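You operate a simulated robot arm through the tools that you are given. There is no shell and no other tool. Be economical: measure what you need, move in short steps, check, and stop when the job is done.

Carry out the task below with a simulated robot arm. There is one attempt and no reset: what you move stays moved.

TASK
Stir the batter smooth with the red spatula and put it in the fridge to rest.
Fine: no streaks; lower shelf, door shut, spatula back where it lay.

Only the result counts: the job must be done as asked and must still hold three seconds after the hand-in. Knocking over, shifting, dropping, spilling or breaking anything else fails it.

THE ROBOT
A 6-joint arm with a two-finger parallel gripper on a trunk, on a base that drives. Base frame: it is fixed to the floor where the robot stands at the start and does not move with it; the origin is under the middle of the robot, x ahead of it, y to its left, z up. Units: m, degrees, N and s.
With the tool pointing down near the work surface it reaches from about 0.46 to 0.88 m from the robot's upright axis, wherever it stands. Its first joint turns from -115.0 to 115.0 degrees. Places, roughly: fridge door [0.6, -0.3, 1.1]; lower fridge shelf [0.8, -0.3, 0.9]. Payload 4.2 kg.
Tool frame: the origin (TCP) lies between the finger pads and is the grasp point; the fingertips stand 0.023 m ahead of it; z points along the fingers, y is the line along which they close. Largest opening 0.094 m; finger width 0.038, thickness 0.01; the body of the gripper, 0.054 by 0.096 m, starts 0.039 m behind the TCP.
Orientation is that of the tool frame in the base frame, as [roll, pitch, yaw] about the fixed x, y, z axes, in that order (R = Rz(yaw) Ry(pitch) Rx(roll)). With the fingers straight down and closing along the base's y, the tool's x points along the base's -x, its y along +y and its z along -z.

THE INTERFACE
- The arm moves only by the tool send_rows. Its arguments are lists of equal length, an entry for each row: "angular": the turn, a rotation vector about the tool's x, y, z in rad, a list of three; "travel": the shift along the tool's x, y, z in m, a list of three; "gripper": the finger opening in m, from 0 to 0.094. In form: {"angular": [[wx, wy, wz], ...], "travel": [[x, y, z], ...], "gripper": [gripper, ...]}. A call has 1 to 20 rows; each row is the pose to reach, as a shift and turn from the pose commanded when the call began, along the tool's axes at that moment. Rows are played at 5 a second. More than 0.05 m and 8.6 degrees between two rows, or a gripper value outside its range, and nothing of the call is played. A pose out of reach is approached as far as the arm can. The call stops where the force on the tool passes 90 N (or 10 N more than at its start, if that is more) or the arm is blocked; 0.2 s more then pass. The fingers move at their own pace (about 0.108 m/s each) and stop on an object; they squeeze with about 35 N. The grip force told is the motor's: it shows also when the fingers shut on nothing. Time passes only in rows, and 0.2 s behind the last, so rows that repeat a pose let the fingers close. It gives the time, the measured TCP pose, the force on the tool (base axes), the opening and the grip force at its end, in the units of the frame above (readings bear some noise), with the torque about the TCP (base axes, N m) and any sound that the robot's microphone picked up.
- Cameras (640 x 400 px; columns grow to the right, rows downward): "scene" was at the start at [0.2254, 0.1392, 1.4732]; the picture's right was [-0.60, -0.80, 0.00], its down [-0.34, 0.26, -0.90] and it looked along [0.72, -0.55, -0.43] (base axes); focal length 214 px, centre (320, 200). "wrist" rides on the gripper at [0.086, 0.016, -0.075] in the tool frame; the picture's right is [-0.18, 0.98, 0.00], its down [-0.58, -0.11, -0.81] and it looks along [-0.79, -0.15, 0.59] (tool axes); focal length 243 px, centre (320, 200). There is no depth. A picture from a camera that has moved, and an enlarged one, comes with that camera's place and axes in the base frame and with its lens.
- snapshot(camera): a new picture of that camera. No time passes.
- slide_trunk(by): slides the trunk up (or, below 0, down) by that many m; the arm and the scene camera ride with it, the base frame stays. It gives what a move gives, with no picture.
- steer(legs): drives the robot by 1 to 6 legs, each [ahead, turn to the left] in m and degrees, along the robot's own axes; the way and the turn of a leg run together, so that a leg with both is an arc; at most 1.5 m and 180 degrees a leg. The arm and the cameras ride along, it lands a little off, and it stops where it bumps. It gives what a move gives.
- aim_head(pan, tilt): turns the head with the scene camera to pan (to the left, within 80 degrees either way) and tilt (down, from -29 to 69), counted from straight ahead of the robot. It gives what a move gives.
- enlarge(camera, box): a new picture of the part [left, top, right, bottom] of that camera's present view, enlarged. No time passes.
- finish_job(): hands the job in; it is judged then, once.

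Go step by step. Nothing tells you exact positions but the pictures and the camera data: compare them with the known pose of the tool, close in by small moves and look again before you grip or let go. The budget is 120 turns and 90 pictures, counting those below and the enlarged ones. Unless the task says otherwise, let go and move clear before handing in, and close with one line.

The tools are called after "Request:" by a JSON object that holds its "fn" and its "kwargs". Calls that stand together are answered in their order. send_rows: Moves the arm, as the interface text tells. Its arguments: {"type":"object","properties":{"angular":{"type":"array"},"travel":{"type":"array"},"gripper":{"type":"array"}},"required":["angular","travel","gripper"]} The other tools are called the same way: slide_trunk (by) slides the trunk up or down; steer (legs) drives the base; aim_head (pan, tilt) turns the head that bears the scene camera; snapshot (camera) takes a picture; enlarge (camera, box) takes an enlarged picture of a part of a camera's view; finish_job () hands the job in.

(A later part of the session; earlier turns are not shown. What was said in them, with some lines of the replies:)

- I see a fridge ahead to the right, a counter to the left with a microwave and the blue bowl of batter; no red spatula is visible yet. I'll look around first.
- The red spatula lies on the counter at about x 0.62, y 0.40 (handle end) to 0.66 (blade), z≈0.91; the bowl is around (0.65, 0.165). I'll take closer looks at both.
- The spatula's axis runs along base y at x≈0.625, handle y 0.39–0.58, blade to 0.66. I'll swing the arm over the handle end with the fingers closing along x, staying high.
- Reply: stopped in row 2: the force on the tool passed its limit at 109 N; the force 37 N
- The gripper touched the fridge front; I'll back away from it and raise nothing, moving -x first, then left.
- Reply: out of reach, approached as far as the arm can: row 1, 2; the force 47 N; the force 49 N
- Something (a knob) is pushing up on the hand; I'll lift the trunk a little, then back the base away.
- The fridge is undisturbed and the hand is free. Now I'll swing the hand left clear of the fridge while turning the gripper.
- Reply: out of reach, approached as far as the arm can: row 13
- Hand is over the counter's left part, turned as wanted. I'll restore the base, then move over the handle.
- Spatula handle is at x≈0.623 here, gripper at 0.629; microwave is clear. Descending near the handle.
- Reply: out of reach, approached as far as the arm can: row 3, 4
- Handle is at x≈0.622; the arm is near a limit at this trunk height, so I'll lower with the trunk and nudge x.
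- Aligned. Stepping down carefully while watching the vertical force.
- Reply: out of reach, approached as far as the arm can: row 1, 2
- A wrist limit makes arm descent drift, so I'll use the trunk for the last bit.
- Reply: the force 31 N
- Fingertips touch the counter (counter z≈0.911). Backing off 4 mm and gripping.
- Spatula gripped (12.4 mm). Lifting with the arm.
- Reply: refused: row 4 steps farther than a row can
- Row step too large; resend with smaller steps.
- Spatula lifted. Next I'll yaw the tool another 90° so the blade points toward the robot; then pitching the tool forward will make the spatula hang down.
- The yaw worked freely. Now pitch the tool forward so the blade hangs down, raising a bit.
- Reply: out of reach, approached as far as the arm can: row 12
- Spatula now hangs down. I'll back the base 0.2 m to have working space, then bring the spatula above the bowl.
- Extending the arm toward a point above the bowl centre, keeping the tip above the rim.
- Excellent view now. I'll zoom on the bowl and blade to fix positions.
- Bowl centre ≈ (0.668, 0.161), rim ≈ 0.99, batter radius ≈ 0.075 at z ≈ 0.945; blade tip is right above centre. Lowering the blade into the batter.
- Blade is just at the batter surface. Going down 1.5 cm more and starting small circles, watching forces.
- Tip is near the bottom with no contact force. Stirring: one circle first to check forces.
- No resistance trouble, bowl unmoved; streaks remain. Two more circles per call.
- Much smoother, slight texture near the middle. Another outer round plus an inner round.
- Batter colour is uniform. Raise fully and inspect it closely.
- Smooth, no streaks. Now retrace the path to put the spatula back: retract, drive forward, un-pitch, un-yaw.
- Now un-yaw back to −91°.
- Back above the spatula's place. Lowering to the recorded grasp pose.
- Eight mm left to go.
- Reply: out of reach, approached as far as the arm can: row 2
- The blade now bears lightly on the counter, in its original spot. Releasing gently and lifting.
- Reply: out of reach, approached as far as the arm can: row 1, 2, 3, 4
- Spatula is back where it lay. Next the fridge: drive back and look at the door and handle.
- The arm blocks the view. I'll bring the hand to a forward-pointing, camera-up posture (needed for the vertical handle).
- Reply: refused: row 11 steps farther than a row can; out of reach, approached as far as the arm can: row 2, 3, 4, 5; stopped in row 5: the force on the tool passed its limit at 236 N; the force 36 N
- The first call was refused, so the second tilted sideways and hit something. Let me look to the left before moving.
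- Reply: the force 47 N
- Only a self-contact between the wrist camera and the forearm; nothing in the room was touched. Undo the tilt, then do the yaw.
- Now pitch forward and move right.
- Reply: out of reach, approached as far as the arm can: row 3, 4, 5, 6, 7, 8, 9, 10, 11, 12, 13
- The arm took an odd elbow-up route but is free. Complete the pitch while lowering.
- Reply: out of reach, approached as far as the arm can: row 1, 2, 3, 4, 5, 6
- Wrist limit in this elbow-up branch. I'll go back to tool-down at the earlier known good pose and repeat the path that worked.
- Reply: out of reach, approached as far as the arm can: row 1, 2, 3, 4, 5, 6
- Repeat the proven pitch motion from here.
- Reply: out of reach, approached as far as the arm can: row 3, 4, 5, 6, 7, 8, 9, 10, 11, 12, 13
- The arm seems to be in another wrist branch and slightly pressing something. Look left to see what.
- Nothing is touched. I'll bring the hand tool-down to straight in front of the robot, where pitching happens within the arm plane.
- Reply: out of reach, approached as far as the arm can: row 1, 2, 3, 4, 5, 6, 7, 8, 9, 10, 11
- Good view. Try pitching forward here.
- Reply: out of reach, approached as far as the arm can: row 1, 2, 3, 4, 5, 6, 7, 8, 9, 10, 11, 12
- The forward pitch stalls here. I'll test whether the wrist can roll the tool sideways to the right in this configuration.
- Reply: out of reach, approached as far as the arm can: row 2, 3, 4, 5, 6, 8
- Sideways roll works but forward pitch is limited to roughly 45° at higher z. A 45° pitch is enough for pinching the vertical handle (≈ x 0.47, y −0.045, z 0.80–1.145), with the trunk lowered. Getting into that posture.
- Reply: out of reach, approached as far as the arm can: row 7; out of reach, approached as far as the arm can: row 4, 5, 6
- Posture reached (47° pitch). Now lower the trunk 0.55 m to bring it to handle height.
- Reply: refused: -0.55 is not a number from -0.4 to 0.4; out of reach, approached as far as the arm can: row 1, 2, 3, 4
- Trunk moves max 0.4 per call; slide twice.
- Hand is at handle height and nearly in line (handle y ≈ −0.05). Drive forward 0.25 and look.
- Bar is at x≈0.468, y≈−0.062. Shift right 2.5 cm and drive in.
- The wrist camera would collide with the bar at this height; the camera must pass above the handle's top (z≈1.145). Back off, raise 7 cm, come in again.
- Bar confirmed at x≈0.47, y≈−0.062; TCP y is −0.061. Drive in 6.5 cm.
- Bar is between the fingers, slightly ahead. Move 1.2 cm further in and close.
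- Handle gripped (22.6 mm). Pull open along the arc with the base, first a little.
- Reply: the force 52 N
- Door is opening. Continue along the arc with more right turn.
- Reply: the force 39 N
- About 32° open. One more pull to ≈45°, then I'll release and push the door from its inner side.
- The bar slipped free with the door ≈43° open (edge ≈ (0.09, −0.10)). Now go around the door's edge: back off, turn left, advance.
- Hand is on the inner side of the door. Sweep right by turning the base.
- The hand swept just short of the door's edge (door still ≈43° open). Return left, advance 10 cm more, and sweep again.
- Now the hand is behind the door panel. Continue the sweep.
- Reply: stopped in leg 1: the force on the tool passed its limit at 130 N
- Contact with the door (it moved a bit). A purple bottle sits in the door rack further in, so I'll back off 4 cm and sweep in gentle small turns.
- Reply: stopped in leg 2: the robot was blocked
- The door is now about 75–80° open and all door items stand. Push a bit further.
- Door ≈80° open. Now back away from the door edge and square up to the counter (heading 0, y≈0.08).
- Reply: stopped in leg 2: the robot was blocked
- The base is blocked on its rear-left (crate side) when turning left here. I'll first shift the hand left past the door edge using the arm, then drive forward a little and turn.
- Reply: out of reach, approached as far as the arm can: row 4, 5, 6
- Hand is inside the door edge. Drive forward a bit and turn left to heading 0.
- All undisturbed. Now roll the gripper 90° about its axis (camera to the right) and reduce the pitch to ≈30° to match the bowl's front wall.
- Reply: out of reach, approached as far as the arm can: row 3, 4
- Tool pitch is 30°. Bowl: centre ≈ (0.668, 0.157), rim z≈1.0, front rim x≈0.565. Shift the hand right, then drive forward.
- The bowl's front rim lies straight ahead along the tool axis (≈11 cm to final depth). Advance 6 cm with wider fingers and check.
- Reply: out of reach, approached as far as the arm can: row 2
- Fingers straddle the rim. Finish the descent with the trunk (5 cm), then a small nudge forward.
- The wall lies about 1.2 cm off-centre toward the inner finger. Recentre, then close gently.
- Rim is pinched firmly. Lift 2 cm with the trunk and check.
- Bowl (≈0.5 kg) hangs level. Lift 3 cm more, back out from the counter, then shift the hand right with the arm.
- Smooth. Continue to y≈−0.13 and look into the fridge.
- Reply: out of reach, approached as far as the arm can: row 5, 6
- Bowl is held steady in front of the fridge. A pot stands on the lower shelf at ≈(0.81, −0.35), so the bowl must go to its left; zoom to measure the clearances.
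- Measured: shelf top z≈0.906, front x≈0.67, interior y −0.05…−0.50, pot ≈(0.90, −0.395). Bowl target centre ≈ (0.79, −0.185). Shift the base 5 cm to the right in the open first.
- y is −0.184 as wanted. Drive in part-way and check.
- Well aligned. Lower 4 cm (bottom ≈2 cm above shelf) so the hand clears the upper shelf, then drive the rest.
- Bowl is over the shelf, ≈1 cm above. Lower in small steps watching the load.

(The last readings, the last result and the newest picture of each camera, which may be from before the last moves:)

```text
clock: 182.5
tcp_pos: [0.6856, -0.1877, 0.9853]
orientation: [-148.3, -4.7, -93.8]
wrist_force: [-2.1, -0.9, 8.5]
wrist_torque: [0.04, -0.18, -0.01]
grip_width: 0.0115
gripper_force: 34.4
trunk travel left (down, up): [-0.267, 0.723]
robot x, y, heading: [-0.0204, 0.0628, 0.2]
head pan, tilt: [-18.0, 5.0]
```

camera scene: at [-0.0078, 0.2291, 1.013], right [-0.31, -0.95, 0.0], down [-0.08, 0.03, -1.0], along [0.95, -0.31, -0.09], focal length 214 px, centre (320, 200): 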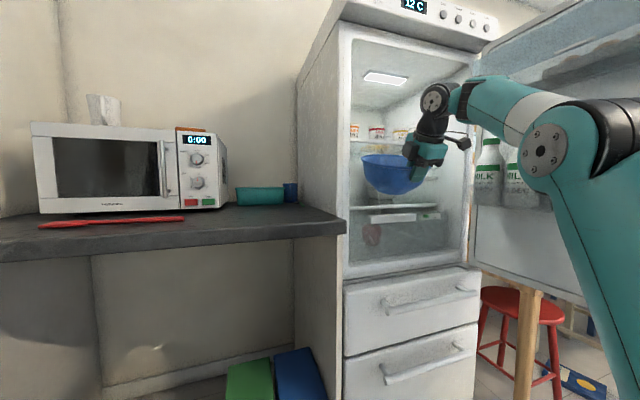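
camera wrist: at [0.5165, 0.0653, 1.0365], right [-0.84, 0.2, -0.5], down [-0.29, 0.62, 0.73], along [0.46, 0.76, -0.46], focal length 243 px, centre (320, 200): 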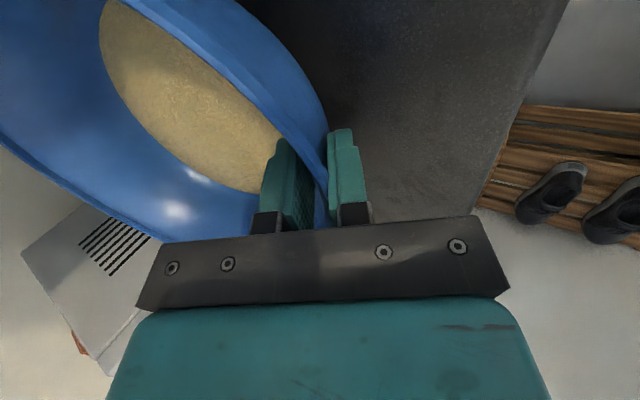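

Bowl has touched down. Release slowly and withdraw along the finger axis.

Request:
{"fn": "send_rows", "kwargs": {"angular": [[0, 0, 0], [0, 0, 0], [0, 0, 0], [0, 0, 0], [0, 0, 0]], "travel": [[0, 0, 0], [0, 0, 0], [0, 0, 0], [0, 0, 0], [0, 0, 0]], "gripper": [0.012, 0.016, 0.025, 0.04, 0.045]}}

Request:
{"fn": "send_rows", "kwargs": {"angular": [[0, 0, 0], [0, 0, 0], [0, 0, 0]], "travel": [[0, 0, -0.015], [0, 0, -0.03], [0, 0, -0.05]], "gripper": [0.045, 0.045, 0.045]}}

Request:
{"fn": "snapshot", "kwargs": {"camera": "wrist"}}

```text
clock: 183.7
tcp_pos: [0.6868, -0.1876, 0.9828]
orientation: [-148.6, -4.7, -93.9]
wrist_force: [2.5, -0.5, 1.3]
wrist_torque: [0.09, 0.04, -0.02]
grip_width: 0.0461
gripper_force: 1.2
trunk travel left (down, up): [-0.267, 0.723]
robot x, y, heading: [-0.0238, 0.0652, 0.2]
head pan, tilt: [-18.0, 5.0]
```

```text
clock: 184.5
tcp_pos: [0.6464, -0.2067, 1.0049]
orientation: [-147.7, -7.2, -94.8]
wrist_force: [0.4, 1.0, 0.6]
wrist_torque: [0.0, -0.02, -0.02]
grip_width: 0.0451
gripper_force: 0.1
out of reach, approached as far as the arm can: row 1, 2, 3
trunk travel left (down, up): [-0.267, 0.723]
robot x, y, heading: [-0.0211, 0.0658, -0.1]
head pan, tilt: [-18.0, 5.0]
```

```text
3 pictures are left
camera wrist: at [0.5861, -0.2813, 1.0688], right [-0.82, 0.19, -0.55], down [-0.28, 0.7, 0.66], along [0.5, 0.69, -0.52], focal length 243 px, centre (320, 200)
```

wrist: 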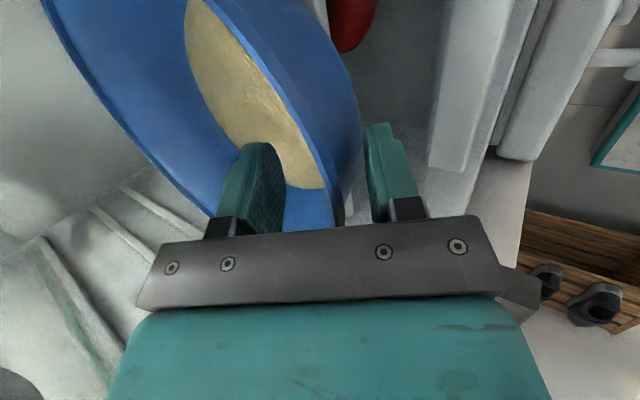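

Fingers are nearly out of the bowl. Raise 3.5 cm with the trunk, then drive back out.

Request:
{"fn": "slide_trunk", "kwargs": {"by": 0.04}}

Request:
{"fn": "steer", "kwargs": {"legs": [[-0.15, 0], [-0.2, 0]]}}

Request:
{"fn": "enlarge", "kwargs": {"camera": "scene", "box": [200, 60, 520, 260]}}

```text
clock: 185.3
tcp_pos: [0.6456, -0.2075, 1.044]
orientation: [-147.6, -7.2, -94.9]
wrist_force: [-1.0, -0.1, 0.2]
wrist_torque: [0.01, 0.02, 0.02]
grip_width: 0.0454
gripper_force: 0.5
trunk travel left (down, up): [-0.307, 0.683]
robot x, y, heading: [-0.0215, 0.0619, -0.0]
head pan, tilt: [-18.0, 5.0]
```

```text
clock: 187.9
tcp_pos: [0.2996, -0.2077, 1.0437]
orientation: [-147.7, -7.2, -94.8]
wrist_force: [0.6, -0.7, 0.2]
wrist_torque: [-0.03, -0.01, 0.0]
grip_width: 0.0451
gripper_force: 0.0
trunk travel left (down, up): [-0.307, 0.683]
robot x, y, heading: [-0.3699, 0.0638, 0.0]
head pan, tilt: [-18.0, 5.0]
```

```text
2.00 times, centred on (360, 160) of scene
camera zoom: at [-0.1303, 0.2295, 0.9991], right [-0.31, -0.95, 0.0], down [-0.08, 0.03, -1.0], along [0.95, -0.31, -0.09], focal length 429 px, centre (240, 280)
```

zoom: 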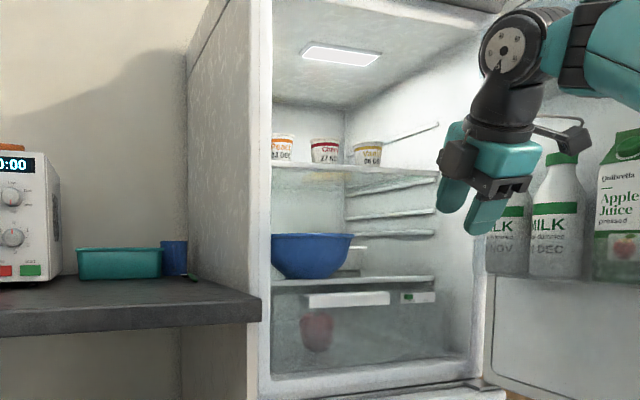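

The bowl stands safely on the lower shelf, hand is out. To close the door: back up, turn right, come round outside the door's edge.

Request:
{"fn": "send_rows", "kwargs": {"angular": [[0, 0, 0], [0, 0, 0], [0, 0, 0]], "travel": [[0, 0, 0], [0, 0, 0], [0, 0, 0]], "gripper": [0.03, 0.01, 0]}}

Request:
{"fn": "steer", "kwargs": {"legs": [[-0.35, 0], [0, -40], [0.33, 0]]}}

Request:
{"fn": "aim_head", "kwargs": {"pan": 10, "tilt": 5}}

Request:
{"fn": "snapshot", "kwargs": {"camera": "scene"}}

```text
clock: 188.7
tcp_pos: [0.2996, -0.2072, 1.0445]
orientation: [-147.6, -7.2, -94.9]
wrist_force: [-0.5, 0.7, -0.5]
wrist_torque: [-0.02, -0.02, 0.01]
grip_width: 0.0
gripper_force: 35.1
trunk travel left (down, up): [-0.307, 0.683]
robot x, y, heading: [-0.3701, 0.0637, -0.0]
head pan, tilt: [-18.0, 5.0]
```

```text
clock: 194.6
tcp_pos: [-0.1195, -0.7878, 1.0446]
orientation: [-147.6, -7.2, -134.5]
wrist_force: [-0.6, -0.2, -0.3]
wrist_torque: [0.03, -0.02, 0.0]
grip_width: 0.0
gripper_force: 35.0
trunk travel left (down, up): [-0.307, 0.683]
robot x, y, heading: [-0.4596, -0.1535, -39.7]
head pan, tilt: [-18.0, 5.0]
```

```text
clock: 195.6
tcp_pos: [-0.1199, -0.7876, 1.0442]
orientation: [-147.6, -7.2, -134.6]
wrist_force: [0.0, 0.4, 0.3]
wrist_torque: [0.01, 0.0, 0.0]
grip_width: 0.0
gripper_force: 35.2
trunk travel left (down, up): [-0.307, 0.683]
robot x, y, heading: [-0.4593, -0.153, -39.6]
head pan, tilt: [10.0, 5.0]
```

```text
1 pictures are left
camera scene: at [-0.1388, -0.145, 0.9991], right [-0.5, -0.87, 0.0], down [-0.08, 0.04, -1.0], along [0.86, -0.49, -0.09], focal length 214 px, centre (320, 200)
```

scene: 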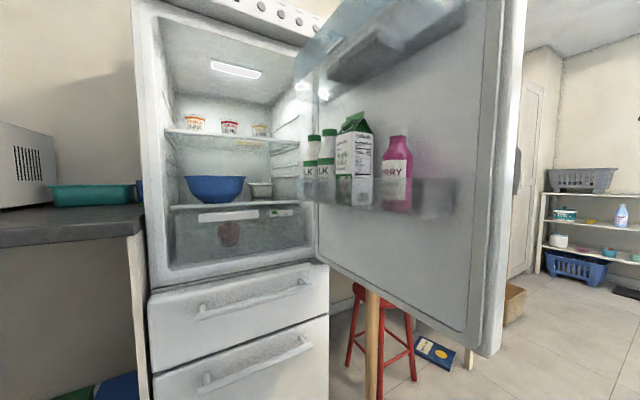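

The picture confirms bowl and pot fine, door edge at ≈(0.01, −0.57), hand outside it. Sweep left gently to swing the door shut.

Request:
{"fn": "steer", "kwargs": {"legs": [[0, 8], [0, 4], [0, 4], [0, 4], [0, 4], [0, 4]]}}

Request:
{"fn": "steer", "kwargs": {"legs": [[0, 4], [0, 4], [0, 4], [0, 4], [0, 4], [0, 4]]}}

```text
clock: 197.6
tcp_pos: [0.026, -0.6786, 1.0443]
orientation: [-148.4, -7.2, -120.9]
wrist_force: [-20.0, -3.2, 1.0]
wrist_torque: [0.94, -1.42, 0.71]
grip_width: 0.0001
gripper_force: 35.4
trunk travel left (down, up): [-0.307, 0.683]
robot x, y, heading: [-0.4634, -0.1527, -24.2]
head pan, tilt: [10.0, 5.0]
stopped in leg 3: the force on the tool passed its limit at 109 N (the readings are from after the stop); the commanded pose is now the measured one
```

```text
clock: 198.3
tcp_pos: [0.0238, -0.6743, 1.045]
orientation: [-149.3, -7.4, -121.6]
wrist_force: [-23.1, -2.9, 1.3]
wrist_torque: [1.09, -1.25, 0.9]
grip_width: 0.0001
gripper_force: 35.0
trunk travel left (down, up): [-0.307, 0.683]
robot x, y, heading: [-0.4639, -0.1566, -23.9]
head pan, tilt: [10.0, 5.0]
stopped in leg 1: the robot was blocked; the commanded pose is now the measured one
```

The hand is pressing on the handle bar along the door rather than across it. Back out to the right, advance, and push left with the arm instead.

Request:
{"fn": "steer", "kwargs": {"legs": [[0, -9], [0.18, 0]]}}

Request:
{"fn": "send_rows", "kwargs": {"angular": [[0, 0, 0], [0, 0, 0], [0, 0, 0], [0, 0, 0], [0, 0, 0], [0, 0, 0], [0, 0, 0], [0, 0, 0], [0, 0, 0], [0, 0, 0], [0, 0, 0], [0, 0, 0]], "travel": [[-0.025, 0, 0], [-0.05, 0, 0], [-0.075, 0, 0], [-0.1, 0, 0], [-0.125, 0, 0], [-0.15, 0, 0], [-0.175, 0, 0], [-0.2, 0, 0], [-0.225, 0, 0], [-0.25, 0, 0], [-0.275, 0, 0], [-0.3, 0, 0]], "gripper": [0, 0, 0, 0, 0, 0, 0, 0, 0, 0, 0, 0]}}

```text
clock: 200.5
tcp_pos: [0.0888, -0.8423, 1.0438]
orientation: [-149.2, -7.2, -130.4]
wrist_force: [0.6, -0.6, 0.3]
wrist_torque: [-0.01, 0.0, 0.03]
grip_width: 0.0002
gripper_force: 34.7
trunk travel left (down, up): [-0.307, 0.683]
robot x, y, heading: [-0.3104, -0.2497, -33.3]
head pan, tilt: [10.0, 5.0]
```

```text
clock: 203.1
tcp_pos: [0.2611, -0.6307, 0.9866]
orientation: [-149.0, -7.3, -130.6]
wrist_force: [-0.3, -0.3, 0.1]
wrist_torque: [-0.02, -0.02, -0.03]
grip_width: 0.0
gripper_force: 34.7
out of reach, approached as far as the arm can: row 6, 7, 8, 9, 10, 11, 12
trunk travel left (down, up): [-0.307, 0.683]
robot x, y, heading: [-0.3081, -0.2496, -33.1]
head pan, tilt: [10.0, 5.0]
```

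No resistance yet; hand is just outside the door panel. Push by turning the base left in small steps.

Request:
{"fn": "steer", "kwargs": {"legs": [[0, 4], [0, 4], [0, 4], [0, 4]]}}

Request:
{"fn": "steer", "kwargs": {"legs": [[0, 4], [0, 4], [0, 4], [0, 4], [0, 4]]}}

```text
clock: 205.3
tcp_pos: [0.3435, -0.4586, 0.9864]
orientation: [-149.2, -7.2, -114.5]
wrist_force: [0.6, -0.9, -0.2]
wrist_torque: [-0.05, -0.03, -0.01]
grip_width: 0.0001
gripper_force: 35.1
trunk travel left (down, up): [-0.307, 0.683]
robot x, y, heading: [-0.3084, -0.251, -17.2]
head pan, tilt: [10.0, 5.0]
```

```text
clock: 208.0
tcp_pos: [0.3765, -0.2218, 0.9871]
orientation: [-149.0, -7.2, -94.5]
wrist_force: [-0.5, 1.0, 0.2]
wrist_torque: [-0.03, -0.01, -0.01]
grip_width: 0.0
gripper_force: 35.3
trunk travel left (down, up): [-0.307, 0.683]
robot x, y, heading: [-0.3098, -0.248, 3.0]
head pan, tilt: [10.0, 5.0]
```

The door swings ahead of the hand. Turn straight and push the door home by driving forward gently.

Request:
{"fn": "steer", "kwargs": {"legs": [[0.03, 0], [0.03, 0], [0.03, 0]]}}

Request:
{"fn": "steer", "kwargs": {"legs": [[0.02, 0], [0.02, 0], [0.02, 0]]}}

```text
clock: 209.7
tcp_pos: [0.4677, -0.2162, 0.9875]
orientation: [-149.1, -7.3, -94.5]
wrist_force: [-0.4, -0.3, -0.2]
wrist_torque: [-0.03, 0.02, 0.03]
grip_width: 0.0
gripper_force: 34.7
trunk travel left (down, up): [-0.307, 0.683]
robot x, y, heading: [-0.2179, -0.2432, 2.6]
head pan, tilt: [10.0, 5.0]
```

```text
clock: 211.0
tcp_pos: [0.4991, -0.2145, 0.9869]
orientation: [-149.5, -6.7, -94.6]
wrist_force: [-14.8, -1.9, -1.8]
wrist_torque: [0.1, -0.79, 0.44]
grip_width: 0.0
gripper_force: 35.0
trunk travel left (down, up): [-0.307, 0.683]
robot x, y, heading: [-0.1818, -0.2391, 2.9]
head pan, tilt: [10.0, 5.0]
stopped in leg 2: the robot was blocked; the commanded pose is now the measured one
```

Blocked at x≈0.50 with steady pressure, which matches a closed door. Back off and verify with the last picture.

Request:
{"fn": "steer", "kwargs": {"legs": [[-0.25, 0], [-0.15, 0]]}}

Request:
{"fn": "aim_head", "kwargs": {"pan": 18, "tilt": 5}}

Request:
{"fn": "snapshot", "kwargs": {"camera": "scene"}}

```text
clock: 213.8
tcp_pos: [0.0962, -0.2349, 0.9866]
orientation: [-149.6, -6.9, -94.6]
wrist_force: [0.5, 0.0, -1.1]
wrist_torque: [0.03, -0.03, -0.03]
grip_width: 0.0
gripper_force: 35.5
trunk travel left (down, up): [-0.307, 0.683]
robot x, y, heading: [-0.5881, -0.2572, 2.9]
head pan, tilt: [10.0, 5.0]
```

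```text
clock: 214.5
tcp_pos: [0.0967, -0.2348, 0.9858]
orientation: [-149.6, -6.9, -94.5]
wrist_force: [0.4, -0.5, -0.6]
wrist_torque: [-0.03, -0.03, 0.0]
grip_width: 0.0
gripper_force: 34.9
trunk travel left (down, up): [-0.307, 0.683]
robot x, y, heading: [-0.5869, -0.2653, 3.0]
head pan, tilt: [18.0, 5.0]
```

```text
0 pictures are left
camera scene: at [-0.3589, -0.028, 0.9991], right [0.36, -0.93, 0.0], down [-0.08, -0.03, -1.0], along [0.93, 0.36, -0.09], focal length 214 px, centre (320, 200)
```

scene: 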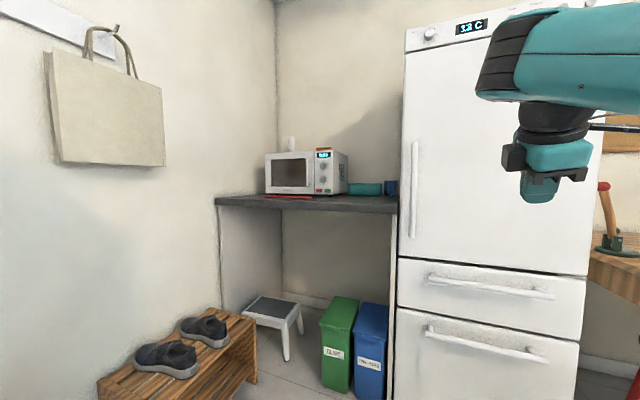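

The door looks flush and the spatula is in place. For certainty, one gentle press nearer the handle side to seat the seal.

Request:
{"fn": "send_rows", "kwargs": {"angular": [[0, 0, 0], [0, 0, 0], [0, 0, 0]], "travel": [[-0.035, 0, 0], [-0.065, 0, 0], [-0.09, 0, 0]], "gripper": [0, 0, 0]}}

Request:
{"fn": "steer", "kwargs": {"legs": [[0.3, -2.9], [0.05, 0]]}}

```text
clock: 215.3
tcp_pos: [0.0952, -0.1572, 0.9548]
orientation: [-149.4, -6.7, -94.4]
wrist_force: [-0.4, 0.2, 0.3]
wrist_torque: [0.0, -0.01, 0.0]
grip_width: 0.0001
gripper_force: 34.8
out of reach, approached as far as the arm can: row 1, 2, 3
trunk travel left (down, up): [-0.307, 0.683]
robot x, y, heading: [-0.5847, -0.2631, 3.1]
head pan, tilt: [18.0, 5.0]
```

```text
clock: 217.8
tcp_pos: [0.4426, -0.1846, 0.9545]
orientation: [-149.3, -6.9, -97.5]
wrist_force: [0.2, -0.6, 0.4]
wrist_torque: [-0.02, 0.0, -0.01]
grip_width: 0.0
gripper_force: 35.0
trunk travel left (down, up): [-0.307, 0.683]
robot x, y, heading: [-0.2462, -0.2597, -0.4]
head pan, tilt: [18.0, 5.0]
```

Request:
{"fn": "steer", "kwargs": {"legs": [[0.03, 0], [0.02, 0], [0.02, 0], [0.02, 0]]}}

```text
clock: 219.4
tcp_pos: [0.497, -0.1843, 0.9547]
orientation: [-150.2, -6.1, -97.9]
wrist_force: [-26.0, -3.7, -2.3]
wrist_torque: [0.14, -1.3, 0.65]
grip_width: 0.0
gripper_force: 34.5
trunk travel left (down, up): [-0.307, 0.683]
robot x, y, heading: [-0.1805, -0.2531, -0.1]
head pan, tilt: [18.0, 5.0]
stopped in leg 3: the force on the tool passed its limit at 136 N (the readings are from after the stop); the commanded pose is now the measured one
```

It stopped hard at the same x≈0.497, so the door is fully shut. Back away clear and hand in.

Request:
{"fn": "steer", "kwargs": {"legs": [[-0.2, 0], [-0.2, 0]]}}

Request:
{"fn": "finish_job", "kwargs": {}}

```text
clock: 222.2
tcp_pos: [0.1034, -0.1851, 0.954]
orientation: [-150.3, -6.2, -97.9]
wrist_force: [0.5, 0.7, 0.2]
wrist_torque: [-0.02, 0.02, 0.03]
grip_width: 0.0
gripper_force: 35.2
trunk travel left (down, up): [-0.307, 0.683]
robot x, y, heading: [-0.5783, -0.253, -0.0]
head pan, tilt: [18.0, 5.0]
```

```text
The job is handed in.
```

The batter is stirred with no streaks left and is resting on the lower fridge shelf. The door is shut and the red spatula is back where it lay, but early on the gripper bumped the fridge's control panel; in later pictures nothing looked moved.
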